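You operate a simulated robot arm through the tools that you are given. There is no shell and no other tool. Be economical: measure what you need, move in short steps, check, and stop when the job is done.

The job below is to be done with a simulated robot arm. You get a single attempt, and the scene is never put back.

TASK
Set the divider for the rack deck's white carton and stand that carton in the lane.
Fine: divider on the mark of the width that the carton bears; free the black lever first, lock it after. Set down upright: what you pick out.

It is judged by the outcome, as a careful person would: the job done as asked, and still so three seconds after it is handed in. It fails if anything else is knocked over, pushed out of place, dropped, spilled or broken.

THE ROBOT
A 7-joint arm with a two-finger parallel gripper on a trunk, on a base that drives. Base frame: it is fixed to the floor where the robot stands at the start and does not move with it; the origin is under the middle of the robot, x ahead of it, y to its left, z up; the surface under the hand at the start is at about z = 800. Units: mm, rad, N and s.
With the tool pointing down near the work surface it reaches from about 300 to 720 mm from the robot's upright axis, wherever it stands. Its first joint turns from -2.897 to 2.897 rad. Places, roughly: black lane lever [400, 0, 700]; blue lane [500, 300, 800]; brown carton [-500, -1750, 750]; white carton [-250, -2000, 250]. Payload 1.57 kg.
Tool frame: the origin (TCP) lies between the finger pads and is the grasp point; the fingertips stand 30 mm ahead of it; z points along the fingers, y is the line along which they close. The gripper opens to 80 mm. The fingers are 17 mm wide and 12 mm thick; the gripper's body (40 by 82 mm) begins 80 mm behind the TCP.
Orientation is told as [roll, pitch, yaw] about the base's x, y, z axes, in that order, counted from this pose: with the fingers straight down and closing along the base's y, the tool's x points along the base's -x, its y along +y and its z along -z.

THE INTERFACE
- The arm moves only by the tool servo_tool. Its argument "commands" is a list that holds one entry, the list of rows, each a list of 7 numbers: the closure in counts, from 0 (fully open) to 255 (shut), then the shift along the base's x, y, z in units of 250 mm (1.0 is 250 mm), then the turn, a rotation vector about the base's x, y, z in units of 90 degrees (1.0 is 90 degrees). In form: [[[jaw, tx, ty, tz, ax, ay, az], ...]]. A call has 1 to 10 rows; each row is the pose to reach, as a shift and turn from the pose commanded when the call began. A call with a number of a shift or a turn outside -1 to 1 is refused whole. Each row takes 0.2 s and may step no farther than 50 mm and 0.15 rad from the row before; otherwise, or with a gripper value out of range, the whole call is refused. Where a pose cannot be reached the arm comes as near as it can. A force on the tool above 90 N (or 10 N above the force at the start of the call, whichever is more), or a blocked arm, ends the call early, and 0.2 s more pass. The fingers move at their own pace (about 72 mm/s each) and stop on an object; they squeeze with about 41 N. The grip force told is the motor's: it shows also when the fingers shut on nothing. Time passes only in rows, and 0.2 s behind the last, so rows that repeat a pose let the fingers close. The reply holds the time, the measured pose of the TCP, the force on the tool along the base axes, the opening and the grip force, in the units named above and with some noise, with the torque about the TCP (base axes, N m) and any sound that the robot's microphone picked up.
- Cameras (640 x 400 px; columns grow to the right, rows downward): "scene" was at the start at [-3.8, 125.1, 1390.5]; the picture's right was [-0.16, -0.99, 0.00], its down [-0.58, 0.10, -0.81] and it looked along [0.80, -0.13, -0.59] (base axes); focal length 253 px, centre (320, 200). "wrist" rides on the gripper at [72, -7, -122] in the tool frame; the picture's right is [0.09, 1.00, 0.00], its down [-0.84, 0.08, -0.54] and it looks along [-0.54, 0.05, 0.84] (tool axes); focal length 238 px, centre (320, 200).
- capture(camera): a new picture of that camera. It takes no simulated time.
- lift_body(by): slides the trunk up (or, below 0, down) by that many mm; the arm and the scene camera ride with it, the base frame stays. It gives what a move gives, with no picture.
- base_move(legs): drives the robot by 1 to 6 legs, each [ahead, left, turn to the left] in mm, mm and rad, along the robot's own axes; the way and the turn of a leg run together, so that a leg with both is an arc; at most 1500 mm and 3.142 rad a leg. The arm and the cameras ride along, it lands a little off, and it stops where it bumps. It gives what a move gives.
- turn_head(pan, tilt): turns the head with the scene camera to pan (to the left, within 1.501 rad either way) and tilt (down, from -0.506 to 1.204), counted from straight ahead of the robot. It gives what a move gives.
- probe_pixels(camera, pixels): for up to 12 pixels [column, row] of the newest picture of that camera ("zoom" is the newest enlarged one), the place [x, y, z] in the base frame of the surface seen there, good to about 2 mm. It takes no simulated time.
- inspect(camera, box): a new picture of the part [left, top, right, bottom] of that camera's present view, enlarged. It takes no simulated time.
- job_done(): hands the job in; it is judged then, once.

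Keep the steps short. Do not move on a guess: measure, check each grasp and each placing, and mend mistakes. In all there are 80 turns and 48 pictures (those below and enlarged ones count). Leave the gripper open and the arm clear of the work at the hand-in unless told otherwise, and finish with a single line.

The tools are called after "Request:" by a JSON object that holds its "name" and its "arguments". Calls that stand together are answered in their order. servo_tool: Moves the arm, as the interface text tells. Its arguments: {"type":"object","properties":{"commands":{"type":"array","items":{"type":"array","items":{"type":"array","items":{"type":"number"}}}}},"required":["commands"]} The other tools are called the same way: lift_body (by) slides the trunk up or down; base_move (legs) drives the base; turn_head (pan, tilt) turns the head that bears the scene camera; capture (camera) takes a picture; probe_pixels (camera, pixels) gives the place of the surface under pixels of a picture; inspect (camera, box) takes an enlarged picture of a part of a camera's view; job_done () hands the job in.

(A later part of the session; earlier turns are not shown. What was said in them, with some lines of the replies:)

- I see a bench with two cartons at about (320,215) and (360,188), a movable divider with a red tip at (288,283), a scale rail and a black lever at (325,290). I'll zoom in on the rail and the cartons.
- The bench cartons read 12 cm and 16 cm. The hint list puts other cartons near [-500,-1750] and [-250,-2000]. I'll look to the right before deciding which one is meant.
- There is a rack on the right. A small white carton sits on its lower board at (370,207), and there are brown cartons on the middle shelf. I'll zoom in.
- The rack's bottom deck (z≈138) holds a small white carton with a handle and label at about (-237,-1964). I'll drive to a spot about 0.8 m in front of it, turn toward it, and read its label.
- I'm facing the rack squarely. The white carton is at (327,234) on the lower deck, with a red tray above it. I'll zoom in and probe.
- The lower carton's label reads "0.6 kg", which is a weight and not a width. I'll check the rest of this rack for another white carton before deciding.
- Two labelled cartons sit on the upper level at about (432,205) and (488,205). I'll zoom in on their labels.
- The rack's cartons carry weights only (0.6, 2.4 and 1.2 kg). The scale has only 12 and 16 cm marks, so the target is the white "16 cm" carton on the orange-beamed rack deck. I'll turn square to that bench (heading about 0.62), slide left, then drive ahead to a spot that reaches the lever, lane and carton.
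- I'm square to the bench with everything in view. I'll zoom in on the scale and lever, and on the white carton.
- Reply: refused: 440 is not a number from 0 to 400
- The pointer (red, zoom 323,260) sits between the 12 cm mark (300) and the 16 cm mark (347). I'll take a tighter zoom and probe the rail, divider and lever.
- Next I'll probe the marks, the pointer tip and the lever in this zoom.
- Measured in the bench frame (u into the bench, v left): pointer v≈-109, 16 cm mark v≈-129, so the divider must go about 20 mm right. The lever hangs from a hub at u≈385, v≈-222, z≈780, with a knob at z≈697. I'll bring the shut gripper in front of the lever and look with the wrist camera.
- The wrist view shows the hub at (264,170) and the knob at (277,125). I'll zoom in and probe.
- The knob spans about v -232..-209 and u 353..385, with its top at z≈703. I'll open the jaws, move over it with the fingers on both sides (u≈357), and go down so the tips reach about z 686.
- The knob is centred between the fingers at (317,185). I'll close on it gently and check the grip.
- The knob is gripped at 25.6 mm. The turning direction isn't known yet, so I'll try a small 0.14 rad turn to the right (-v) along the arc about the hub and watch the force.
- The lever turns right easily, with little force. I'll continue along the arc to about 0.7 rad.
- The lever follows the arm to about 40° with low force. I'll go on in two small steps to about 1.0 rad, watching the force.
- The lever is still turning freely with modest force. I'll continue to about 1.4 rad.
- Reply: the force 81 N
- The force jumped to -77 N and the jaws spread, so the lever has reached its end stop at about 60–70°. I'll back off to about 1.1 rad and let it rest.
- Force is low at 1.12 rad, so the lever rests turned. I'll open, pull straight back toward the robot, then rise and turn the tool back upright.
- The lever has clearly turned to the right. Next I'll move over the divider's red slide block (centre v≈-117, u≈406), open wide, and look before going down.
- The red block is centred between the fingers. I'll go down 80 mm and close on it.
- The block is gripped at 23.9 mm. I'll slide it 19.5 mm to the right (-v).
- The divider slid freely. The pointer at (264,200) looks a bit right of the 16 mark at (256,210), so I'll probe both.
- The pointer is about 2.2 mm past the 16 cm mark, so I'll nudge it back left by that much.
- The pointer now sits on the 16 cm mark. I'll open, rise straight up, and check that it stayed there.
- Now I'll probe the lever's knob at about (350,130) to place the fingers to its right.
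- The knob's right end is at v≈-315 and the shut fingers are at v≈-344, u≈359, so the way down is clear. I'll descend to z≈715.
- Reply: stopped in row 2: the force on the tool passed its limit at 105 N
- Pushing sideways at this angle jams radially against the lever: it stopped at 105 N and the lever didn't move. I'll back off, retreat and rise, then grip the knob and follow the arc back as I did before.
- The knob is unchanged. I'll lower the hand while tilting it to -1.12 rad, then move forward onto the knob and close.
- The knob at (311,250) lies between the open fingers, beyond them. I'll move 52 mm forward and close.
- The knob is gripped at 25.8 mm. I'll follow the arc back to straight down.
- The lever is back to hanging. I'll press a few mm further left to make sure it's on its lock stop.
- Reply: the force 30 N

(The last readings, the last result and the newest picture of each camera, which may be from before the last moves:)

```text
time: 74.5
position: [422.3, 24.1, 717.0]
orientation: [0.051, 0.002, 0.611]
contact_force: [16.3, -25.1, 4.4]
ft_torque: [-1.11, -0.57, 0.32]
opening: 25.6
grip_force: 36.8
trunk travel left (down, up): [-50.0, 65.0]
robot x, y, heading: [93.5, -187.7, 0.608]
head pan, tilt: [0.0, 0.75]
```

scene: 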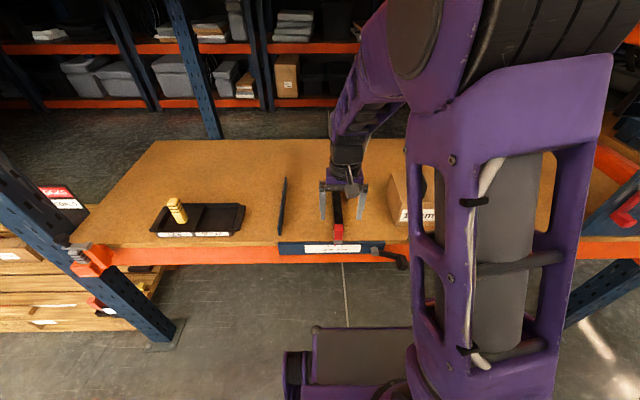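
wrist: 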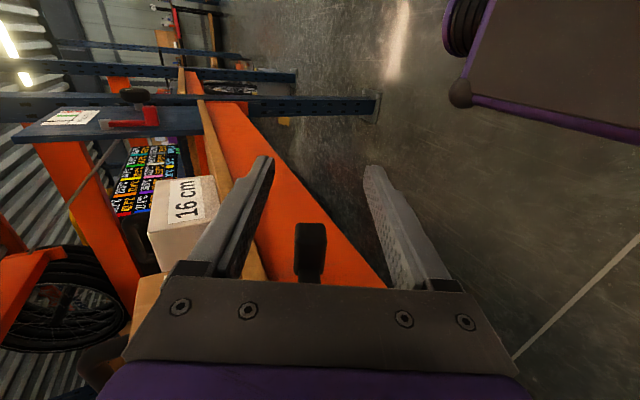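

A firm stop resists at about 30 N, so the lever is fully back in its locked position. I'll ease off, open, rise, and check both lever and pointer.

Request:
{"name": "servo_tool", "arguments": {"commands": [[[255, 0.0115, -0.0163, 0, -0.03, -0.021, 0], [0, 0.0115, -0.0163, 0, -0.03, -0.021, 0], [0, 0.0115, -0.0163, 0, -0.03, -0.021, 0], [0, 0, -0.026, 0.18, -0.03, -0.021, 0], [0, 0, -0.026, 0.36, -0.03, -0.021, 0], [0, 0, -0.026, 0.54, -0.03, -0.021, 0], [0, 0, -0.026, 0.72, -0.03, -0.021, 0], [0, 0, -0.026, 0.9, -0.03, -0.021, 0], [0, 0, -0.026, 0.99, -0.03, -0.021, 0]]]}}

Request:
{"name": "inspect", "arguments": {"camera": "scene", "box": [300, 210, 412, 280]}}

Request:
{"name": "capture", "arguments": {"camera": "wrist"}}

```text
time: 76.5
position: [418.1, 20.4, 965.6]
orientation: [-0.004, 0.002, 0.617]
contact_force: [0.9, 0.1, -0.3]
ft_torque: [-0.02, 0.01, -0.03]
opening: 80.1
grip_force: 0.0
trunk travel left (down, up): [-50.0, 65.0]
robot x, y, heading: [87.8, -184.6, 0.605]
head pan, tilt: [0.0, 0.75]
```

```text
5.71 times, centred on (356, 245) of scene
```

zoom: 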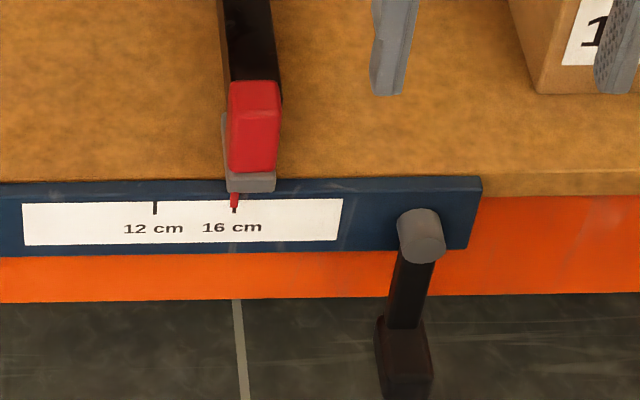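

```text
14 pictures are left
```

wrist: 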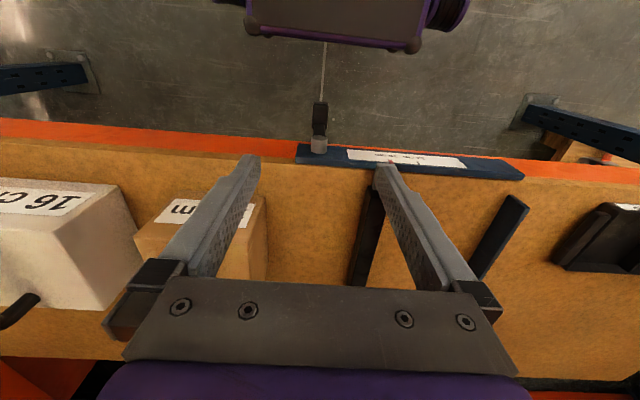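

The pointer is on 16 and the lever is down. Next is the white carton: its handle runs along u, centre u≈533, v≈-563, top z≈944, and the carton top is at 899. I'll fly over it with the fingers above every handle.

Request:
{"name": "servo_tool", "arguments": {"commands": [[[0, 0.02, -0.01, 0.16, 0, 0, 0], [0, 0.15, -0.08, 0.24, 0, 0, 0], [0, 0.3, -0.155, 0.24, 0, 0, 0], [0, 0.46, -0.233, 0.24, 0, 0, 0], [0, 0.62, -0.314, 0.24, 0, 0, 0], [0, 0.78, -0.395, 0.24, 0, 0, 0], [0, 0.94, -0.476, 0.24, 0, 0, 0]]]}}

Request:
{"name": "servo_tool", "arguments": {"commands": [[[0, 0.14, -0.072, 0, 0, 0, 0], [0, 0.28, -0.144, 0, 0, 0, 0], [0, 0.42, -0.214, 0, 0, 0, 0]]]}}

Request:
{"name": "capture", "arguments": {"camera": "wrist"}}

Request:
{"name": "capture", "arguments": {"camera": "scene"}}

```text
time: 78.1
position: [654.4, -98.3, 1025.3]
orientation: [-0.006, 0.002, 0.614]
contact_force: [-0.3, -0.3, 0.2]
ft_torque: [0.02, -0.02, 0.03]
opening: 80.1
grip_force: 0.1
trunk travel left (down, up): [-50.0, 65.0]
robot x, y, heading: [94.0, -186.2, 0.613]
head pan, tilt: [0.0, 0.75]
```

```text
time: 78.9
position: [758.1, -153.1, 1024.5]
orientation: [-0.004, 0.002, 0.616]
contact_force: [-0.6, 0.7, 0.6]
ft_torque: [0.0, -0.03, 0.0]
opening: 80.2
grip_force: 0.2
trunk travel left (down, up): [-50.0, 65.0]
robot x, y, heading: [92.5, -184.5, 0.613]
head pan, tilt: [0.0, 0.75]
```

```text
13 pictures are left
```

wrist: 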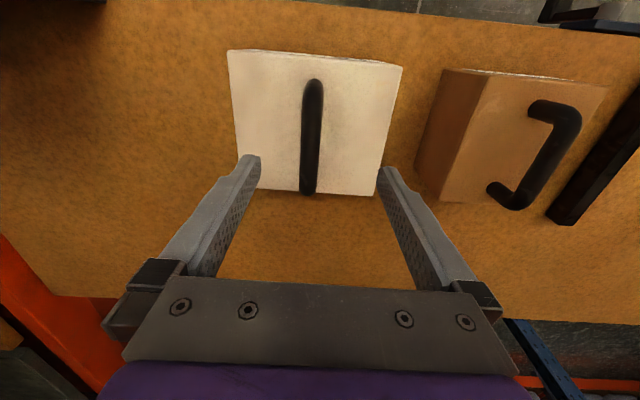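

```text
12 pictures are left
```

scene: 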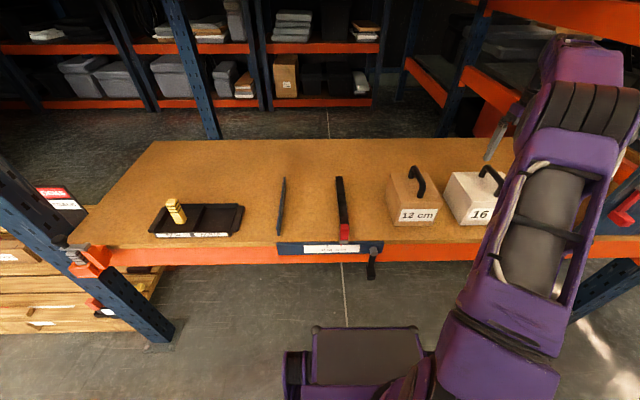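

Next I'll probe the handle ends and carton corners in the wrist view, and the lane walls in the scene view.

Request:
{"name": "probe_pixels", "arguments": {"camera": "wrist", "pixels": [[314, 84], [312, 110], [310, 140], [308, 175], [230, 55], [398, 68], [240, 160], [371, 192], [393, 100], [235, 110]]}}

Request:
{"name": "inspect", "arguments": {"camera": "scene", "box": [260, 165, 372, 250]}}

Request:
{"name": "probe_pixels", "arguments": {"camera": "zoom", "pixels": [[137, 90], [134, 140], [120, 310], [118, 270], [140, 120], [460, 100], [470, 200], [443, 90], [448, 200], [455, 290], [135, 200], [128, 70]]}}

```text
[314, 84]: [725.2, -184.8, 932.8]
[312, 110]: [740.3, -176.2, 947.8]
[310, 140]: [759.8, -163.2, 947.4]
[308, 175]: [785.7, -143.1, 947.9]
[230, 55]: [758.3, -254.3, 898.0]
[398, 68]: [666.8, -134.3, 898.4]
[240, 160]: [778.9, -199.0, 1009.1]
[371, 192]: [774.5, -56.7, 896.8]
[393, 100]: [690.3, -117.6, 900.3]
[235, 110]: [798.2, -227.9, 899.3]
```

```text
4.71 times, centred on (316, 208) of scene
```

zoom: 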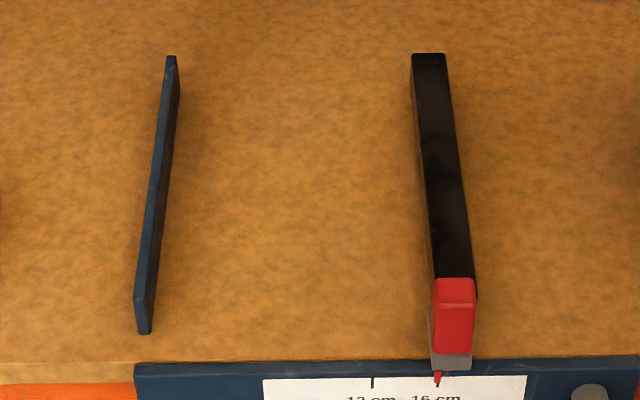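

```text
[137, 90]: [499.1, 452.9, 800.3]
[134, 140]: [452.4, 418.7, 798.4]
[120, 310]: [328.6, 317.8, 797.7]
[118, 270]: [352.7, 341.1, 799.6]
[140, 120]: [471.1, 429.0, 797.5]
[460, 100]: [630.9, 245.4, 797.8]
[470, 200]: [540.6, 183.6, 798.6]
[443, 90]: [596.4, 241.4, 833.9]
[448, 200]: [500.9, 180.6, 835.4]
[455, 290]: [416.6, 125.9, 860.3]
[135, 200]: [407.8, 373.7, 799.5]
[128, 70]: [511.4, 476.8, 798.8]
```

The handle is at v≈-570 with its top at z 948, and the carton spans v -646..-492. I'll probe the lane walls with better pixels, then shift 8 mm right, go down to z 940 and grip.

Request:
{"name": "probe_pixels", "arguments": {"camera": "zoom", "pixels": [[176, 85], [173, 120], [163, 200], [151, 300], [169, 100], [157, 180], [142, 295], [415, 70], [419, 120], [427, 220], [442, 70], [465, 230]]}}

Request:
{"name": "servo_tool", "arguments": {"commands": [[[0, 0.0184, -0.026, 0, 0, 0, 0], [0, 0.0184, -0.026, -0.17, 0, 0, 0], [0, 0.0184, -0.026, -0.338, 0, 0, 0], [255, 0.0184, -0.026, -0.338, 0, 0, 0], [255, 0.0184, -0.026, -0.338, 0, 0, 0], [255, 0.0184, -0.026, -0.338, 0, 0, 0], [255, 0.0184, -0.026, -0.338, 0, 0, 0]]]}}

```text
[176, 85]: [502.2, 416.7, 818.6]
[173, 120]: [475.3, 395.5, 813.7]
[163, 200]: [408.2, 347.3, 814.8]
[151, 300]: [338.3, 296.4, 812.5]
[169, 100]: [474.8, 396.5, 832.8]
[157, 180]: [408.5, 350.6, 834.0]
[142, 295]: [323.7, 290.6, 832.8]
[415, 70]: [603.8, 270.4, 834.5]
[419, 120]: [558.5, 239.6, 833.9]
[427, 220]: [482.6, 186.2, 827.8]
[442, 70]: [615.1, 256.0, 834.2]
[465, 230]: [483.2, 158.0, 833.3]
```

```text
time: 80.5
position: [763.6, -156.4, 940.1]
orientation: [-0.003, 0.001, 0.616]
contact_force: [0.5, -1.4, -0.5]
ft_torque: [0.1, -0.13, 0.08]
opening: 17.6
grip_force: 32.2
trunk travel left (down, up): [-50.0, 65.0]
robot x, y, heading: [91.2, -186.4, 0.609]
head pan, tilt: [0.0, 0.75]
```

The handle is gripped at 17.6 mm. The lane faces are at about v 45 and -129, which gives 174 mm for the 153 mm carton, with the centre at v≈-42. I'll lift slightly to check the grasp, then rise.

Request:
{"name": "servo_tool", "arguments": {"commands": [[[255, 0, 0, 0.03, 0, 0, 0], [255, 0, 0, 0.08, 0, 0, 0], [255, 0, 0, 0.12, 0, 0, 0]]]}}

Request:
{"name": "servo_tool", "arguments": {"commands": [[[255, 0, 0, 0.1, 0, 0, 0], [255, -0.01, -0.01, 0.2, 0, 0, 0], [255, -0.03, -0.02, 0.3, 0, 0, 0], [255, -0.05, -0.03, 0.4, 0, 0, 0], [255, -0.07, -0.04, 0.5, 0, 0, 0], [255, -0.09, -0.05, 0.58, 0, 0, 0]]]}}

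Request:
{"name": "capture", "arguments": {"camera": "scene"}}

```text
time: 81.3
position: [762.6, -156.6, 971.1]
orientation: [-0.003, -0.001, 0.617]
contact_force: [-1.1, 1.1, 0.1]
ft_torque: [0.13, -0.22, 0.12]
opening: 17.4
grip_force: 32.0
trunk travel left (down, up): [-50.0, 65.0]
robot x, y, heading: [91.1, -187.1, 0.612]
head pan, tilt: [0.0, 0.75]
```

```text
time: 82.7
position: [740.8, -170.4, 1115.7]
orientation: [-0.004, 0.002, 0.617]
contact_force: [-0.4, -0.7, -6.6]
ft_torque: [-0.04, 0.05, -0.01]
opening: 17.8
grip_force: 32.2
trunk travel left (down, up): [-50.0, 65.0]
robot x, y, heading: [90.9, -184.4, 0.609]
head pan, tilt: [0.0, 0.75]
```

```text
10 pictures are left
```

scene: 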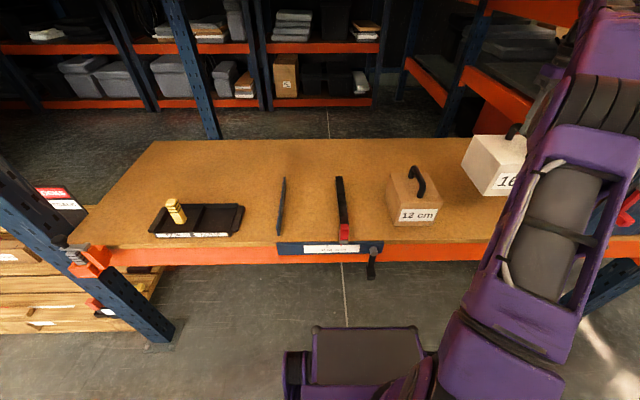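

The carton is lifted upright at about 0.67 kg, and its bottom at z≈976 clears the brown handle at 930. I'll carry it left along the bench toward the lane.

Request:
{"name": "servo_tool", "arguments": {"commands": [[[255, -0.0826, 0.1371, 0, 0, 0, 0], [255, -0.1652, 0.2742, 0, 0, 0, 0], [255, -0.2478, 0.4113, 0, 0, 0, 0], [255, -0.3304, 0.5484, 0, 0, 0, 0], [255, -0.413, 0.6855, 0, 0, 0, 0], [255, -0.4956, 0.8226, 0, 0, 0, 0]]]}}

Request:
{"name": "servo_tool", "arguments": {"commands": [[[255, -0.0826, 0.1371, 0, 0, 0, 0], [255, -0.1652, 0.2742, 0, 0, 0, 0], [255, -0.2478, 0.4113, 0, 0, 0, 0], [255, -0.3304, 0.5484, 0, 0, 0, 0], [255, -0.413, 0.6855, 0, 0, 0, 0], [255, -0.4956, 0.8226, 0, 0, 0, 0]]]}}

```text
time: 84.1
position: [617.1, 36.3, 1116.1]
orientation: [-0.002, 0.0, 0.617]
contact_force: [-0.3, 0.0, 0.1]
ft_torque: [0.03, 0.03, 0.03]
opening: 0.2
grip_force: 21.4
trunk travel left (down, up): [-50.0, 65.0]
robot x, y, heading: [90.3, -186.2, 0.61]
head pan, tilt: [0.0, 0.75]
```

```text
time: 85.5
position: [491.9, 241.9, 1115.3]
orientation: [-0.003, 0.002, 0.616]
contact_force: [0.0, -0.5, -0.1]
ft_torque: [0.0, 0.02, -0.02]
opening: 0.0
grip_force: 21.5
trunk travel left (down, up): [-50.0, 65.0]
robot x, y, heading: [95.2, -186.7, 0.612]
head pan, tilt: [0.0, 0.75]
```

The opening reads 0, so the carton slipped out of the grip. I'll look at where it went.

Request:
{"name": "capture", "arguments": {"camera": "scene"}}

```text
9 pictures are left
```

scene: 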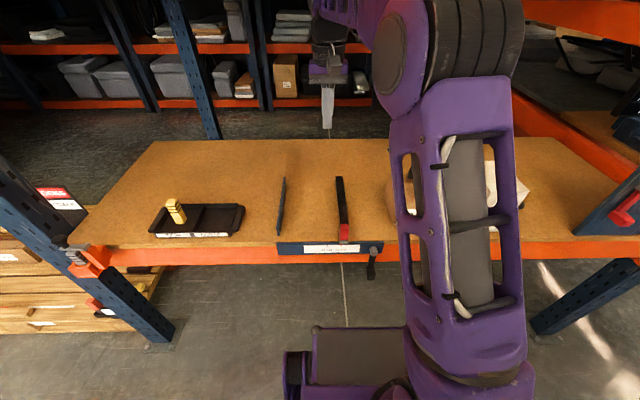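

It seems to have fallen back near where it stood; white shows behind the arm at (490,180). I'll fly back over at the same height with the jaws open and look with the wrist camera.

Request:
{"name": "servo_tool", "arguments": {"commands": [[[0, 0.08, -0.1371, 0, 0, 0, 0], [0, 0.16, -0.2742, 0, 0, 0, 0], [0, 0.24, -0.4113, 0, 0, 0, 0], [0, 0.32, -0.5484, 0, 0, 0, 0], [0, 0.4, -0.6855, 0, 0, 0, 0], [0, 0.48, -0.8226, 0, 0, 0, 0], [0, 0.56, -0.95, 0, 0, 0, 0]]]}}

Request:
{"name": "capture", "arguments": {"camera": "wrist"}}

```text
time: 87.1
position: [632.4, 4.0, 1116.3]
orientation: [-0.004, 0.001, 0.616]
contact_force: [-0.3, -0.7, -1.1]
ft_torque: [-0.01, 0.0, 0.01]
opening: 79.8
grip_force: 0.0
trunk travel left (down, up): [-50.0, 65.0]
robot x, y, heading: [94.0, -188.4, 0.609]
head pan, tilt: [0.0, 0.75]
```

```text
8 pictures are left
```

wrist: 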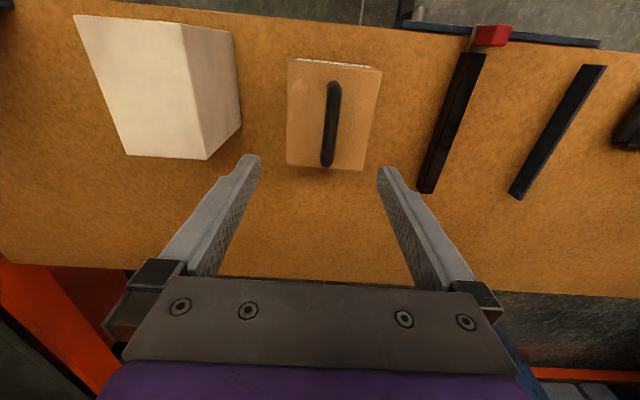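

The white carton has toppled with no handle visible on top; the brown one still stands. I'll probe its faces to learn how it lies.

Request:
{"name": "probe_pixels", "arguments": {"camera": "wrist", "pixels": [[80, 19], [175, 25], [203, 152], [130, 150], [150, 90], [230, 42], [236, 122], [210, 90], [222, 80], [334, 90], [330, 155], [292, 64]]}}

Request:
{"name": "inspect", "arguments": {"camera": "scene", "box": [350, 130, 580, 260]}}

```text
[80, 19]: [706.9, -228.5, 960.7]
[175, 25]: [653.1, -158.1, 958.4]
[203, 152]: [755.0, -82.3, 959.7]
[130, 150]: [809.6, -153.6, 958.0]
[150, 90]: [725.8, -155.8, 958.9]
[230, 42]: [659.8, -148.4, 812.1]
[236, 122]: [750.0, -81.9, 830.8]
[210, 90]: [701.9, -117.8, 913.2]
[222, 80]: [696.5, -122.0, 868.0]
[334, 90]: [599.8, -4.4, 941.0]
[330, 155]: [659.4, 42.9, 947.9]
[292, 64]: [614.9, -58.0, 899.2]
```

```text
2.78 times, centred on (465, 195) of scene
```

zoom: 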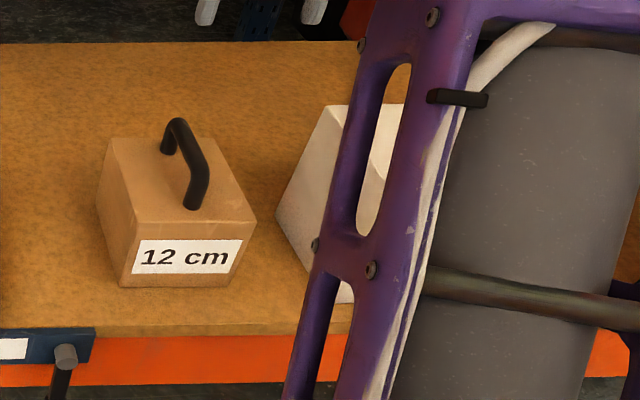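

The carton lies on its right side: body v -597..-500, u 443..577, top z 959. Its bottom faces left, so the handle must point right, at about v≈-640, z≈880. I'll fly to its right at a safe height to see the handle.

Request:
{"name": "servo_tool", "arguments": {"commands": [[[0, 0.1, -0.16, 0, 0, 0, 0], [0, 0.2, -0.32, 0, 0, 0, 0], [0, 0.3, -0.48, 0, 0, 0, 0], [0, 0.4, -0.64, 0, 0, 0, 0], [0, 0.5, -0.79, 0, 0, 0, 0], [0, 0.61, -0.93, 0, 0, 0, 0], [147, 0.61, -0.93, -0.1, 0, 0, 0]]]}}

Request:
{"name": "capture", "arguments": {"camera": "wrist"}}

```text
time: 88.7
position: [764.8, -227.0, 1083.9]
orientation: [-0.004, 0.001, 0.617]
contact_force: [-0.1, 0.0, 0.7]
ft_torque: [-0.02, -0.04, -0.01]
opening: 33.7
grip_force: 0.0
out of reach, approached as far as the arm can: row 5, 6, 7
trunk travel left (down, up): [-50.0, 65.0]
robot x, y, heading: [94.0, -185.2, 0.611]
head pan, tilt: [0.0, 0.75]
```

```text
6 pictures are left
```

wrist: 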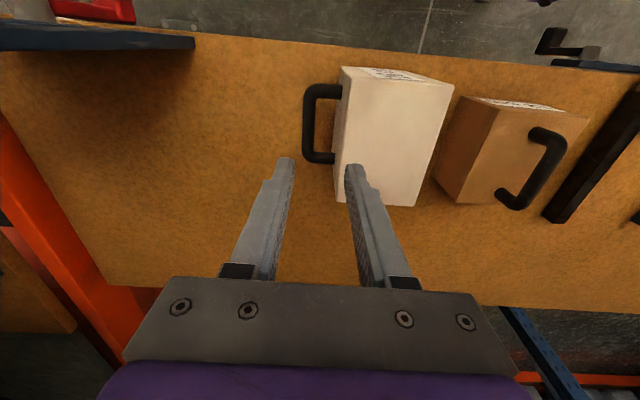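

The handle is visible at about (318,125), pointing right as expected. I'll probe it.

Request:
{"name": "probe_pixels", "arguments": {"camera": "wrist", "pixels": [[307, 105], [307, 125], [307, 148], [325, 91], [320, 157], [343, 75], [340, 160], [449, 92], [413, 200], [336, 100], [500, 100], [440, 175]]}}

```text
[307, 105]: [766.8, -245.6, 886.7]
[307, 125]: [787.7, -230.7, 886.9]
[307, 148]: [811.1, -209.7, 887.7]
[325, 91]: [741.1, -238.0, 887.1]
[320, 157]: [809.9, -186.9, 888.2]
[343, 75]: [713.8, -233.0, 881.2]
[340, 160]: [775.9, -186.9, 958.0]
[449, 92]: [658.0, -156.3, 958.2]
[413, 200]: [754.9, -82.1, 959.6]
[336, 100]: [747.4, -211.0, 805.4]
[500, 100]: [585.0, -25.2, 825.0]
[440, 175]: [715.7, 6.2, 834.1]
```

The bar centre is at v≈-640, u≈511, z≈880. I'll descend part way, with the jaws at 34 mm, and check that the reach has been regained.

Request:
{"name": "servo_tool", "arguments": {"commands": [[[147, 0, 0, -0.15, 0, 0, 0], [147, 0, 0, -0.3, 0, 0, 0], [147, 0, 0, -0.4, 0, 0, 0], [147, 0, 0, -0.4, 0, 0, 0]]]}}

```text
time: 89.7
position: [764.7, -227.6, 990.1]
orientation: [-0.009, -0.006, 0.616]
contact_force: [2.1, 1.2, 30.1]
ft_torque: [0.61, 0.48, -0.04]
opening: 33.0
grip_force: 0.0
trunk travel left (down, up): [-50.0, 65.0]
robot x, y, heading: [93.1, -185.7, 0.61]
head pan, tilt: [0.0, 0.75]
```

The inner fingertip touches the carton's edge because the hand is at v -626, 14 mm short. I'll rise 20 mm, shift to (786,-228), and check.

Request:
{"name": "servo_tool", "arguments": {"commands": [[[147, 0, 0, 0.08, 0, 0, 0], [147, 0.043, -0.004, 0.09, 0, 0, 0], [147, 0.085, -0.004, 0.09, 0, 0, 0], [147, 0.085, -0.004, 0.09, 0, 0, 0]]]}}

```text
time: 90.7
position: [785.1, -227.0, 1006.5]
orientation: [-0.004, 0.001, 0.615]
contact_force: [-0.4, -0.4, 0.7]
ft_torque: [0.03, 0.02, -0.01]
opening: 33.9
grip_force: 0.0
trunk travel left (down, up): [-50.0, 65.0]
robot x, y, heading: [93.6, -184.9, 0.608]
head pan, tilt: [0.0, 0.75]
```

Lateral position is now good (v≈-638, u≈511). I'll descend to z≈885, one finger inside the loop and one outside, without closing yet.

Request:
{"name": "servo_tool", "arguments": {"commands": [[[147, 0.004, -0.006, -0.15, 0, 0, 0], [147, 0.004, -0.006, -0.3, 0, 0, 0], [147, 0.004, -0.006, -0.42, 0, 0, 0], [147, 0.004, -0.006, -0.486, 0, 0, 0]]]}}

Request:
{"name": "capture", "arguments": {"camera": "wrist"}}

```text
time: 91.7
position: [787.1, -228.5, 885.1]
orientation: [-0.002, 0.0, 0.617]
contact_force: [-0.4, 0.0, 1.4]
ft_torque: [-0.03, 0.03, 0.03]
opening: 33.8
grip_force: 0.1
trunk travel left (down, up): [-50.0, 65.0]
robot x, y, heading: [95.1, -188.6, 0.609]
head pan, tilt: [0.0, 0.75]
```

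```text
5 pictures are left
```

wrist: 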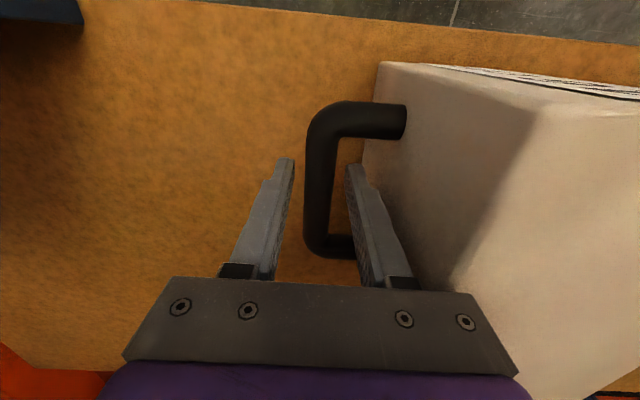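

One finger is inside the loop and the other is outside the bar. I'll close and check the grip.

Request:
{"name": "servo_tool", "arguments": {"commands": [[[255, 0, 0, 0, 0, 0, 0], [255, 0, 0, 0, 0, 0, 0], [255, 0, 0, 0, 0, 0, 0]]]}}

Request:
{"name": "servo_tool", "arguments": {"commands": [[[255, -0.0012, 0.0016, 0.0664, -0.052, -0.0367, 0], [255, -0.0053, 0.0075, 0.1164, -0.104, -0.0733, 0], [255, -0.0122, 0.0173, 0.1624, -0.156, -0.11, 0], [255, -0.0214, 0.0304, 0.2032, -0.208, -0.1467, 0], [255, -0.0332, 0.0471, 0.2388, -0.26, -0.1833, 0]]]}}

```text
time: 92.5
position: [785.7, -229.3, 883.7]
orientation: [-0.003, 0.002, 0.615]
contact_force: [-2.4, -0.8, 0.2]
ft_torque: [0.01, 0.03, 0.31]
opening: 17.7
grip_force: 32.4
trunk travel left (down, up): [-50.0, 65.0]
robot x, y, heading: [94.0, -186.5, 0.611]
head pan, tilt: [0.0, 0.75]
```

```text
time: 93.7
position: [778.8, -217.2, 945.8]
orientation: [-0.504, 0.002, 0.616]
contact_force: [-0.8, 0.7, -4.5]
ft_torque: [0.03, -0.32, 0.09]
opening: 17.7
grip_force: 31.8
trunk travel left (down, up): [-50.0, 65.0]
robot x, y, heading: [92.6, -188.8, 0.612]
head pan, tilt: [0.0, 0.75]
```

It is holding, with 4.5 N of weight on the tool and no slip at 17.7 mm. I'll continue turning it upright to 1.4 rad with the loop resting on the lower finger.

Request:
{"name": "servo_tool", "arguments": {"commands": [[[255, -0.0134, 0.019, 0.03, -0.052, -0.0367, 0], [255, -0.0286, 0.0405, 0.054, -0.104, -0.0733, 0], [255, -0.0449, 0.0637, 0.072, -0.156, -0.11, 0], [255, -0.0617, 0.0876, 0.083, -0.208, -0.1467, 0], [255, -0.0795, 0.1127, 0.09, -0.26, -0.1833, 0], [255, -0.0972, 0.1379, 0.095, -0.312, -0.22, 0], [255, -0.1145, 0.1624, 0.1, -0.364, -0.2567, 0], [255, -0.1311, 0.1859, 0.1, -0.416, -0.2933, 0], [255, -0.1468, 0.2082, 0.1, -0.468, -0.33, 0], [255, -0.1468, 0.2082, 0.1, -0.468, -0.33, 0]]]}}

Request:
{"name": "capture", "arguments": {"camera": "scene"}}

```text
time: 95.9
position: [743.5, -163.9, 969.6]
orientation: [-1.403, 0.004, 0.614]
contact_force: [0.0, 0.3, -7.6]
ft_torque: [0.04, 0.09, 0.01]
opening: 17.5
grip_force: 32.2
trunk travel left (down, up): [-50.0, 65.0]
robot x, y, heading: [93.5, -186.7, 0.612]
head pan, tilt: [0.0, 0.75]
```

```text
4 pictures are left
```

scene: 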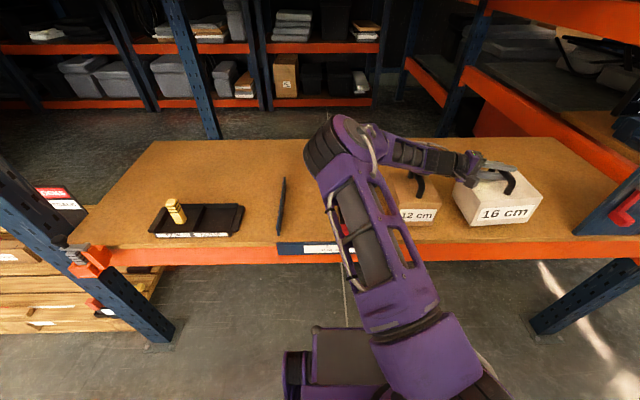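

The carton is upright and hanging on the lower finger (7.6 N). The wrist passes close above the brown handle, so I'll lift straight up slowly.

Request:
{"name": "servo_tool", "arguments": {"commands": [[[255, 0, 0, 0.04, 0, 0, 0], [255, 0, 0, 0.1, 0, 0, 0], [255, 0, 0, 0.17, 0, 0, 0], [255, 0, 0, 0.24, 0, 0, 0], [255, 0, 0, 0.31, 0, 0, 0], [255, 0, 0, 0.38, 0, 0, 0], [255, 0, 0, 0.45, 0, 0, 0], [255, 0, 0, 0.52, 0, 0, 0], [255, 0, 0, 0.58, 0, 0, 0], [255, 0, 0, 0.6, 0, 0, 0]]]}}

```text
time: 98.1
position: [742.9, -163.5, 1119.3]
orientation: [-1.405, 0.004, 0.614]
contact_force: [0.0, 1.1, -6.7]
ft_torque: [0.05, 0.11, 0.01]
opening: 17.8
grip_force: 32.6
trunk travel left (down, up): [-50.0, 65.0]
robot x, y, heading: [92.9, -186.6, 0.609]
head pan, tilt: [0.0, 0.75]
```

The bottom is at about z 979, above the brown handle (948). I'll carry it left with gentle acceleration, checking the grip after each leg.

Request:
{"name": "servo_tool", "arguments": {"commands": [[[255, -0.0084, 0.0136, 0, 0, 0, 0], [255, -0.0252, 0.0408, 0, 0, 0, 0], [255, -0.0504, 0.0817, 0, 0, 0, 0], [255, -0.0841, 0.1361, 0, 0, 0, 0], [255, -0.1219, 0.1974, 0, 0, 0, 0], [255, -0.164, 0.2654, 0, 0, 0, 0], [255, -0.206, 0.3335, 0, 0, 0, 0], [255, -0.2438, 0.3947, 0, 0, 0, 0], [255, -0.2733, 0.4424, 0, 0, 0, 0], [255, -0.2901, 0.4696, 0, 0, 0, 0]]]}}

```text
time: 100.3
position: [669.1, -47.2, 1118.2]
orientation: [-1.401, 0.004, 0.613]
contact_force: [-0.1, 0.7, -7.6]
ft_torque: [0.06, 0.07, 0.0]
opening: 17.1
grip_force: 32.6
trunk travel left (down, up): [-50.0, 65.0]
robot x, y, heading: [87.7, -181.8, 0.609]
head pan, tilt: [0.0, 0.75]
```

The carton is held firmly (7.6 N, 17.1 mm). On to the next two legs.

Request:
{"name": "servo_tool", "arguments": {"commands": [[[255, -0.0084, 0.0136, 0, 0, 0, 0], [255, -0.0252, 0.0408, 0, 0, 0, 0], [255, -0.0504, 0.0817, 0, 0, 0, 0], [255, -0.0841, 0.1361, 0, 0, 0, 0], [255, -0.1219, 0.1974, 0, 0, 0, 0], [255, -0.164, 0.2654, 0, 0, 0, 0], [255, -0.206, 0.3335, 0, 0, 0, 0], [255, -0.2438, 0.3947, 0, 0, 0, 0], [255, -0.2733, 0.4424, 0, 0, 0, 0], [255, -0.2901, 0.4696, 0, 0, 0, 0]]]}}

Request:
{"name": "servo_tool", "arguments": {"commands": [[[255, -0.0084, 0.0136, 0, 0, 0, 0], [255, -0.0252, 0.0408, 0, 0, 0, 0], [255, -0.0504, 0.0817, 0, 0, 0, 0], [255, -0.0841, 0.1361, 0, 0, 0, 0], [255, -0.1219, 0.1974, 0, 0, 0, 0], [255, -0.164, 0.2654, 0, 0, 0, 0], [255, -0.206, 0.3335, 0, 0, 0, 0], [255, -0.2438, 0.3947, 0, 0, 0, 0], [255, -0.2733, 0.4424, 0, 0, 0, 0], [255, -0.2901, 0.4696, 0, 0, 0, 0]]]}}

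```text
time: 102.5
position: [598.6, 70.9, 1119.6]
orientation: [-1.403, 0.002, 0.614]
contact_force: [1.0, 0.1, -6.8]
ft_torque: [0.07, 0.07, 0.0]
opening: 17.1
grip_force: 32.4
trunk travel left (down, up): [-50.0, 65.0]
robot x, y, heading: [94.9, -186.5, 0.613]
head pan, tilt: [0.0, 0.75]
```

```text
time: 104.7
position: [525.7, 188.6, 1120.1]
orientation: [-1.403, 0.004, 0.612]
contact_force: [-0.4, -0.6, -5.4]
ft_torque: [0.08, 0.06, 0.0]
opening: 17.3
grip_force: 32.6
trunk travel left (down, up): [-50.0, 65.0]
robot x, y, heading: [89.8, -188.2, 0.612]
head pan, tilt: [0.0, 0.75]
```

Still holding. I'll do the last leg to above the lane centre (TCP target 465, 286.5), then take a picture.

Request:
{"name": "servo_tool", "arguments": {"commands": [[[255, -0.0084, 0.0136, 0, 0, 0, 0], [255, -0.0253, 0.0408, 0, 0, 0, 0], [255, -0.0549, 0.0884, 0, 0, 0, 0], [255, -0.0928, 0.1496, 0, 0, 0, 0], [255, -0.135, 0.2176, 0, 0, 0, 0], [255, -0.1772, 0.2856, 0, 0, 0, 0], [255, -0.211, 0.34, 0, 0, 0, 0], [255, -0.2321, 0.374, 0, 0, 0, 0], [255, -0.243, 0.3916, 0, 0, 0, 0], [255, -0.243, 0.3916, 0, 0, 0, 0]]]}}

Request:
{"name": "capture", "arguments": {"camera": "scene"}}

```text
time: 106.9
position: [465.1, 285.8, 1119.2]
orientation: [-1.404, 0.004, 0.612]
contact_force: [-0.1, 0.8, -6.1]
ft_torque: [0.05, 0.07, -0.01]
opening: 17.7
grip_force: 32.4
trunk travel left (down, up): [-50.0, 65.0]
robot x, y, heading: [95.6, -188.2, 0.61]
head pan, tilt: [0.0, 0.75]
```

```text
3 pictures are left
```

scene: 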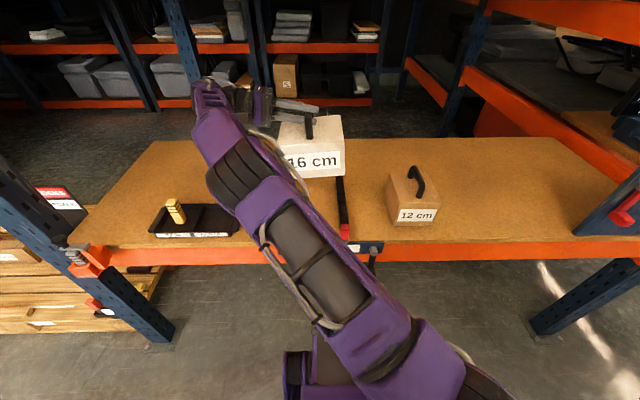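

The carton hangs over the lane. I'll probe its front corners and the divider to verify where it will land.

Request:
{"name": "probe_pixels", "arguments": {"camera": "scene", "pixels": [[342, 148], [342, 172], [300, 174], [340, 160], [330, 130], [338, 120], [312, 174], [336, 135], [343, 200], [342, 222], [310, 118]]}}

```text
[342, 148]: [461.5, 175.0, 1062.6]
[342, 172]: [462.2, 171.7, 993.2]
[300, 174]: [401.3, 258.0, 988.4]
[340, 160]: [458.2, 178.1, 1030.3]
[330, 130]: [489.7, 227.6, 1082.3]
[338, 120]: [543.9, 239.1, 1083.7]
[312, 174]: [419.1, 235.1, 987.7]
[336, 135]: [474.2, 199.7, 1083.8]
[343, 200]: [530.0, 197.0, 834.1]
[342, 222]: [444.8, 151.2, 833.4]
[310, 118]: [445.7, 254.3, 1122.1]
```

The carton is level: top z≈1083, bottom ≈984. Its right face is at v≈-126, a few mm too far right. I'll shift 4 mm left, lower to just above the wall tops (834), then check the gap.

Request:
{"name": "servo_tool", "arguments": {"commands": [[[255, -0.0092, 0.013, -0.02, 0, 0, 0], [255, -0.0092, 0.013, -0.06, 0, 0, 0], [255, -0.0092, 0.013, -0.12, 0, 0, 0], [255, -0.0092, 0.013, -0.2, 0, 0, 0], [255, -0.0092, 0.013, -0.28, 0, 0, 0], [255, -0.0092, 0.013, -0.36, 0, 0, 0], [255, -0.0092, 0.013, -0.43, 0, 0, 0], [255, -0.0092, 0.013, -0.48, 0, 0, 0], [255, -0.0092, 0.013, -0.51, 0, 0, 0], [255, -0.0092, 0.013, -0.52, 0, 0, 0]]]}}

Request:
{"name": "inspect", "arguments": {"camera": "scene", "box": [250, 150, 380, 250]}}

```text
time: 109.1
position: [461.9, 289.0, 989.1]
orientation: [-1.403, 0.006, 0.612]
contact_force: [-0.2, 0.0, -6.8]
ft_torque: [0.11, 0.09, -0.01]
opening: 17.6
grip_force: 32.8
trunk travel left (down, up): [-50.0, 65.0]
robot x, y, heading: [93.3, -185.7, 0.612]
head pan, tilt: [0.0, 0.75]
```

```text
4.00 times, centred on (315, 200) of scene
```

zoom: 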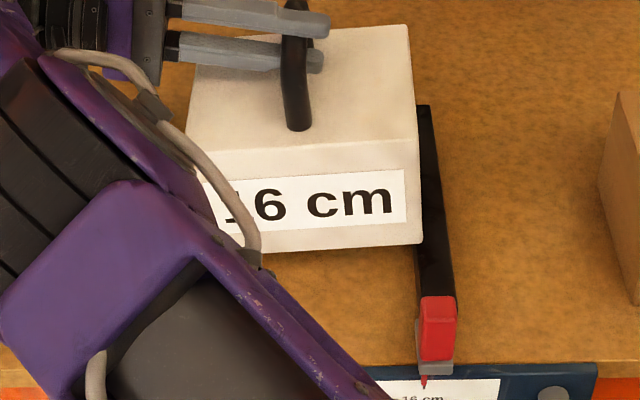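

Next I'll probe the carton's right and bottom edges and the divider blade in this zoom.

Request:
{"name": "probe_pixels", "arguments": {"camera": "zoom", "pixels": [[417, 239], [414, 180], [270, 247], [413, 143], [408, 40], [404, 60], [190, 140], [204, 72], [422, 260], [424, 280], [428, 120], [412, 110]]}}

```text
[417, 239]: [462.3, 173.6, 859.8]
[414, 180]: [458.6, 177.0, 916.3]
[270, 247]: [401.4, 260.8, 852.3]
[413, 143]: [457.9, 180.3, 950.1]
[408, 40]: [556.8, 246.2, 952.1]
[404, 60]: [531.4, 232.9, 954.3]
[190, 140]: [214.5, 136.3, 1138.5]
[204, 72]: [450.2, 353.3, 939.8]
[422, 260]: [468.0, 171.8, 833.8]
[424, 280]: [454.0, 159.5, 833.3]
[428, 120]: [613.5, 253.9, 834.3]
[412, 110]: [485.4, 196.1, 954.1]
```

The carton is rolled about 0.08 rad, right side higher. I'll turn the tool +0.08 rad about u to level it, shift 4 mm right to the lane centre, and probe again.

Request:
{"name": "servo_tool", "arguments": {"commands": [[[255, 0.003, -0.004, 0, 0.014, 0.01, 0], [255, 0.006, -0.008, 0, 0.028, 0.02, 0], [255, 0.0092, -0.013, 0, 0.0416, 0.0293, 0], [255, 0.0092, -0.013, 0, 0.0416, 0.0293, 0]]]}}

Request:
{"name": "inspect", "arguments": {"camera": "scene", "box": [250, 150, 380, 250]}}

Request:
{"name": "probe_pixels", "arguments": {"camera": "zoom", "pixels": [[417, 236], [414, 180], [270, 245], [413, 146], [408, 45], [204, 72], [225, 90], [230, 60], [250, 120], [200, 110], [380, 60], [300, 240]]}}

```text
time: 110.1
position: [464.7, 285.6, 990.3]
orientation: [-1.323, 0.002, 0.613]
contact_force: [0.4, -0.3, -7.5]
ft_torque: [0.07, 0.09, -0.02]
opening: 17.4
grip_force: 32.1
trunk travel left (down, up): [-50.0, 65.0]
robot x, y, heading: [90.7, -189.5, 0.612]
head pan, tilt: [0.0, 0.75]
```

```text
4.00 times, centred on (315, 200) of scene
```

zoom: 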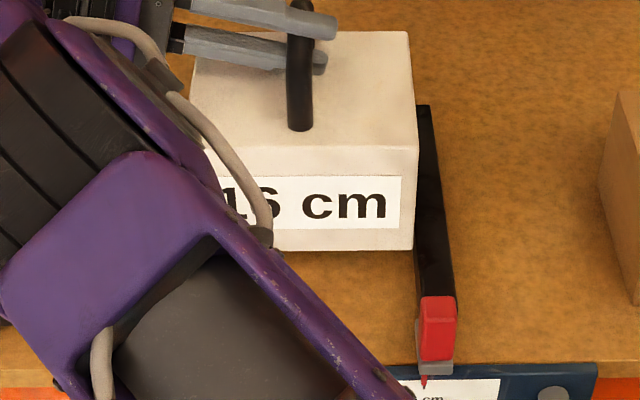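

```text
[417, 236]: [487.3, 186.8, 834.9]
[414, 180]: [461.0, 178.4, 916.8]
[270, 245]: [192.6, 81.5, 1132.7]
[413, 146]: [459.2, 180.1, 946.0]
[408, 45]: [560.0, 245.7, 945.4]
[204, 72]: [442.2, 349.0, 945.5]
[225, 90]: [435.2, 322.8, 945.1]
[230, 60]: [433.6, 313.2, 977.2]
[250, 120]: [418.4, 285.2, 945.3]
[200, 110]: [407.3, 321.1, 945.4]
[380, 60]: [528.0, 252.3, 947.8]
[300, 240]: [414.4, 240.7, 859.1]
```

The carton is now level (top z≈945 across) and its right face is at v≈-124, against divider -129.5 and wall 45. I'll shift 1.5 mm left with a hair of yaw and lower slowly 46 mm onto the deck.

Request:
{"name": "servo_tool", "arguments": {"commands": [[[255, -0.0035, 0.005, -0.02, 0, 0, 0.005], [255, -0.0035, 0.005, -0.05, 0, 0, 0.005], [255, -0.0035, 0.005, -0.08, 0, 0, 0.005], [255, -0.0035, 0.005, -0.11, 0, 0, 0.005], [255, -0.0035, 0.005, -0.14, 0, 0, 0.005], [255, -0.0035, 0.005, -0.16, 0, 0, 0.005], [255, -0.0035, 0.005, -0.172, 0, 0, 0.005], [255, -0.0035, 0.005, -0.18, 0, 0, 0.005]]]}}

```text
time: 111.9
position: [462.9, 287.2, 945.2]
orientation: [-1.324, 0.003, 0.621]
contact_force: [0.1, 0.4, -6.9]
ft_torque: [0.05, 0.03, -0.01]
opening: 17.3
grip_force: 32.3
trunk travel left (down, up): [-50.0, 65.0]
robot x, y, heading: [93.0, -186.9, 0.611]
head pan, tilt: [0.0, 0.75]
```

Full weight is still hanging with no side contact. I'll lower a few more mm until the deck takes it.

Request:
{"name": "servo_tool", "arguments": {"commands": [[[255, 0, 0, -0.006, 0, 0, 0], [255, 0, 0, -0.012, 0, 0, 0], [255, 0, 0, -0.016, 0, 0, 0]]]}}

```text
time: 112.7
position: [463.1, 286.5, 942.0]
orientation: [-1.322, 0.001, 0.621]
contact_force: [-1.5, -1.5, -0.7]
ft_torque: [0.06, -0.08, -0.01]
opening: 17.6
grip_force: 32.1
trunk travel left (down, up): [-50.0, 65.0]
robot x, y, heading: [92.2, -185.7, 0.61]
head pan, tilt: [0.0, 0.75]
```

The deck now bears the carton. I'll open to about 30 mm, so the lower finger stays off the carton top, and draw the hand straight back along its own axis.

Request:
{"name": "servo_tool", "arguments": {"commands": [[[159, 0, 0, 0, 0, 0, 0], [159, 0, 0, 0, 0, 0, 0], [159, -0.025, 0.0355, 0.011, 0, 0, 0], [159, -0.075, 0.1065, 0.033, 0, 0, 0], [159, -0.14, 0.199, 0.062, 0, 0, 0], [159, -0.2, 0.284, 0.088, 0, 0, 0], [159, -0.26, 0.369, 0.114, 0, 0, 0]]]}}

```text
time: 114.3
position: [411.1, 332.9, 954.4]
orientation: [-1.324, 0.004, 0.622]
contact_force: [-0.7, 1.1, 0.6]
ft_torque: [0.0, 0.01, 0.0]
opening: 30.2
grip_force: 0.0
out of reach, approached as far as the arm can: row 5, 6, 7
trunk travel left (down, up): [-50.0, 65.0]
robot x, y, heading: [90.9, -186.1, 0.606]
head pan, tilt: [0.0, 0.75]
```

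The fingertips are about 40 mm clear of the handle bar, though the arm reached its limit. I'll rise straight up and then turn the tool upright.

Request:
{"name": "servo_tool", "arguments": {"commands": [[[159, 0.04, -0.08, 0.1, 0, 0, 0], [159, 0.05, -0.16, 0.22, 0, 0, 0], [159, 0.05, -0.16, 0.36, 0, 0, 0], [100, 0.05, -0.16, 0.5, 0.06, 0.042, 0], [50, 0.05, -0.16, 0.6, 0.13, 0.093, 0], [0, 0.05, -0.16, 0.6, 0.2, 0.144, 0], [0, 0.05, -0.16, 0.6, 0.27, 0.195, 0], [0, 0.05, -0.16, 0.6, 0.34, 0.246, 0]]]}}

Request:
{"name": "servo_tool", "arguments": {"commands": [[[0, -0.1, 0.07, 0, 0.07, 0.05, 0], [0, -0.2, 0.14, 0, 0.14, 0.1, 0], [0, -0.28, 0.22, 0, 0.21, 0.15, 0], [0, -0.36, 0.3, 0, 0.28, 0.2, 0], [0, -0.44, 0.38, 0, 0.33, 0.235, 0]]]}}

Request:
{"name": "capture", "arguments": {"camera": "scene"}}

```text
time: 116.1
position: [424.2, 293.2, 1105.6]
orientation: [-0.66, 0.005, 0.623]
contact_force: [0.9, -0.1, 0.3]
ft_torque: [0.0, -0.01, 0.0]
opening: 80.2
grip_force: 0.0
trunk travel left (down, up): [-50.0, 65.0]
robot x, y, heading: [91.3, -184.5, 0.608]
head pan, tilt: [0.0, 0.75]
```

```text
time: 117.3
position: [312.8, 388.8, 1105.6]
orientation: [-0.026, 0.002, 0.624]
contact_force: [-0.1, 0.2, 0.9]
ft_torque: [0.0, 0.02, -0.02]
opening: 80.0
grip_force: 0.1
trunk travel left (down, up): [-50.0, 65.0]
robot x, y, heading: [93.3, -187.5, 0.608]
head pan, tilt: [0.0, 0.75]
```

```text
0 pictures are left
```

scene: 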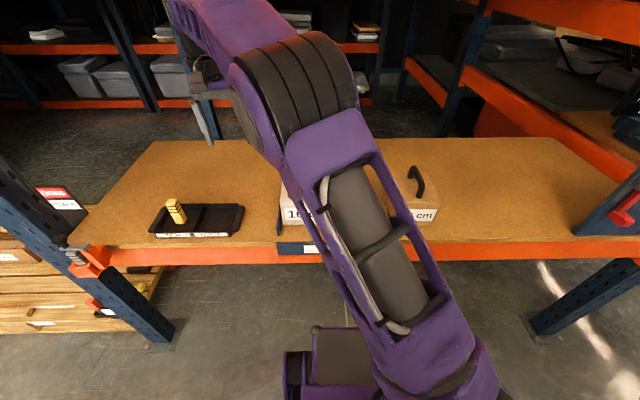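

The arm hides part of the carton, but its left side shows at (283–300, 200–225), upright with its label facing front. I'll probe it and the wall to confirm.

Request:
{"name": "probe_pixels", "arguments": {"camera": "scene", "pixels": [[285, 200], [290, 200], [284, 190], [284, 215], [293, 214], [300, 222], [310, 226], [282, 185], [279, 205], [278, 222], [425, 200], [390, 205]]}}

```text
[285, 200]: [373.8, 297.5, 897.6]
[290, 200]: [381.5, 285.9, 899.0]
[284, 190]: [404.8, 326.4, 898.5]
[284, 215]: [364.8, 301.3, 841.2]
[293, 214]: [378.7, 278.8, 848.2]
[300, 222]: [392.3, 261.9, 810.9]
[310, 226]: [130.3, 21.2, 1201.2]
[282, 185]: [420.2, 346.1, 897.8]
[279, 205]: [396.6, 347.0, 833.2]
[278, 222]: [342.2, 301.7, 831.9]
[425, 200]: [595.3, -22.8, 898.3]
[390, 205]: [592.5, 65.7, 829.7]
```

The carton top reads z≈898, so it stands flat on the deck. Its left side is at v≈38, inside the wall at 45, and the brown carton is still upright. The gripper is open and the arm is clear, so I'm handing in.

Request:
{"name": "job_done", "arguments": {}}

```text
The job is handed in.
```

The divider is locked on 16 cm and the white 16 cm carton stands upright in the lane, but I dropped the carton onto the deck once on the way and had to right it.
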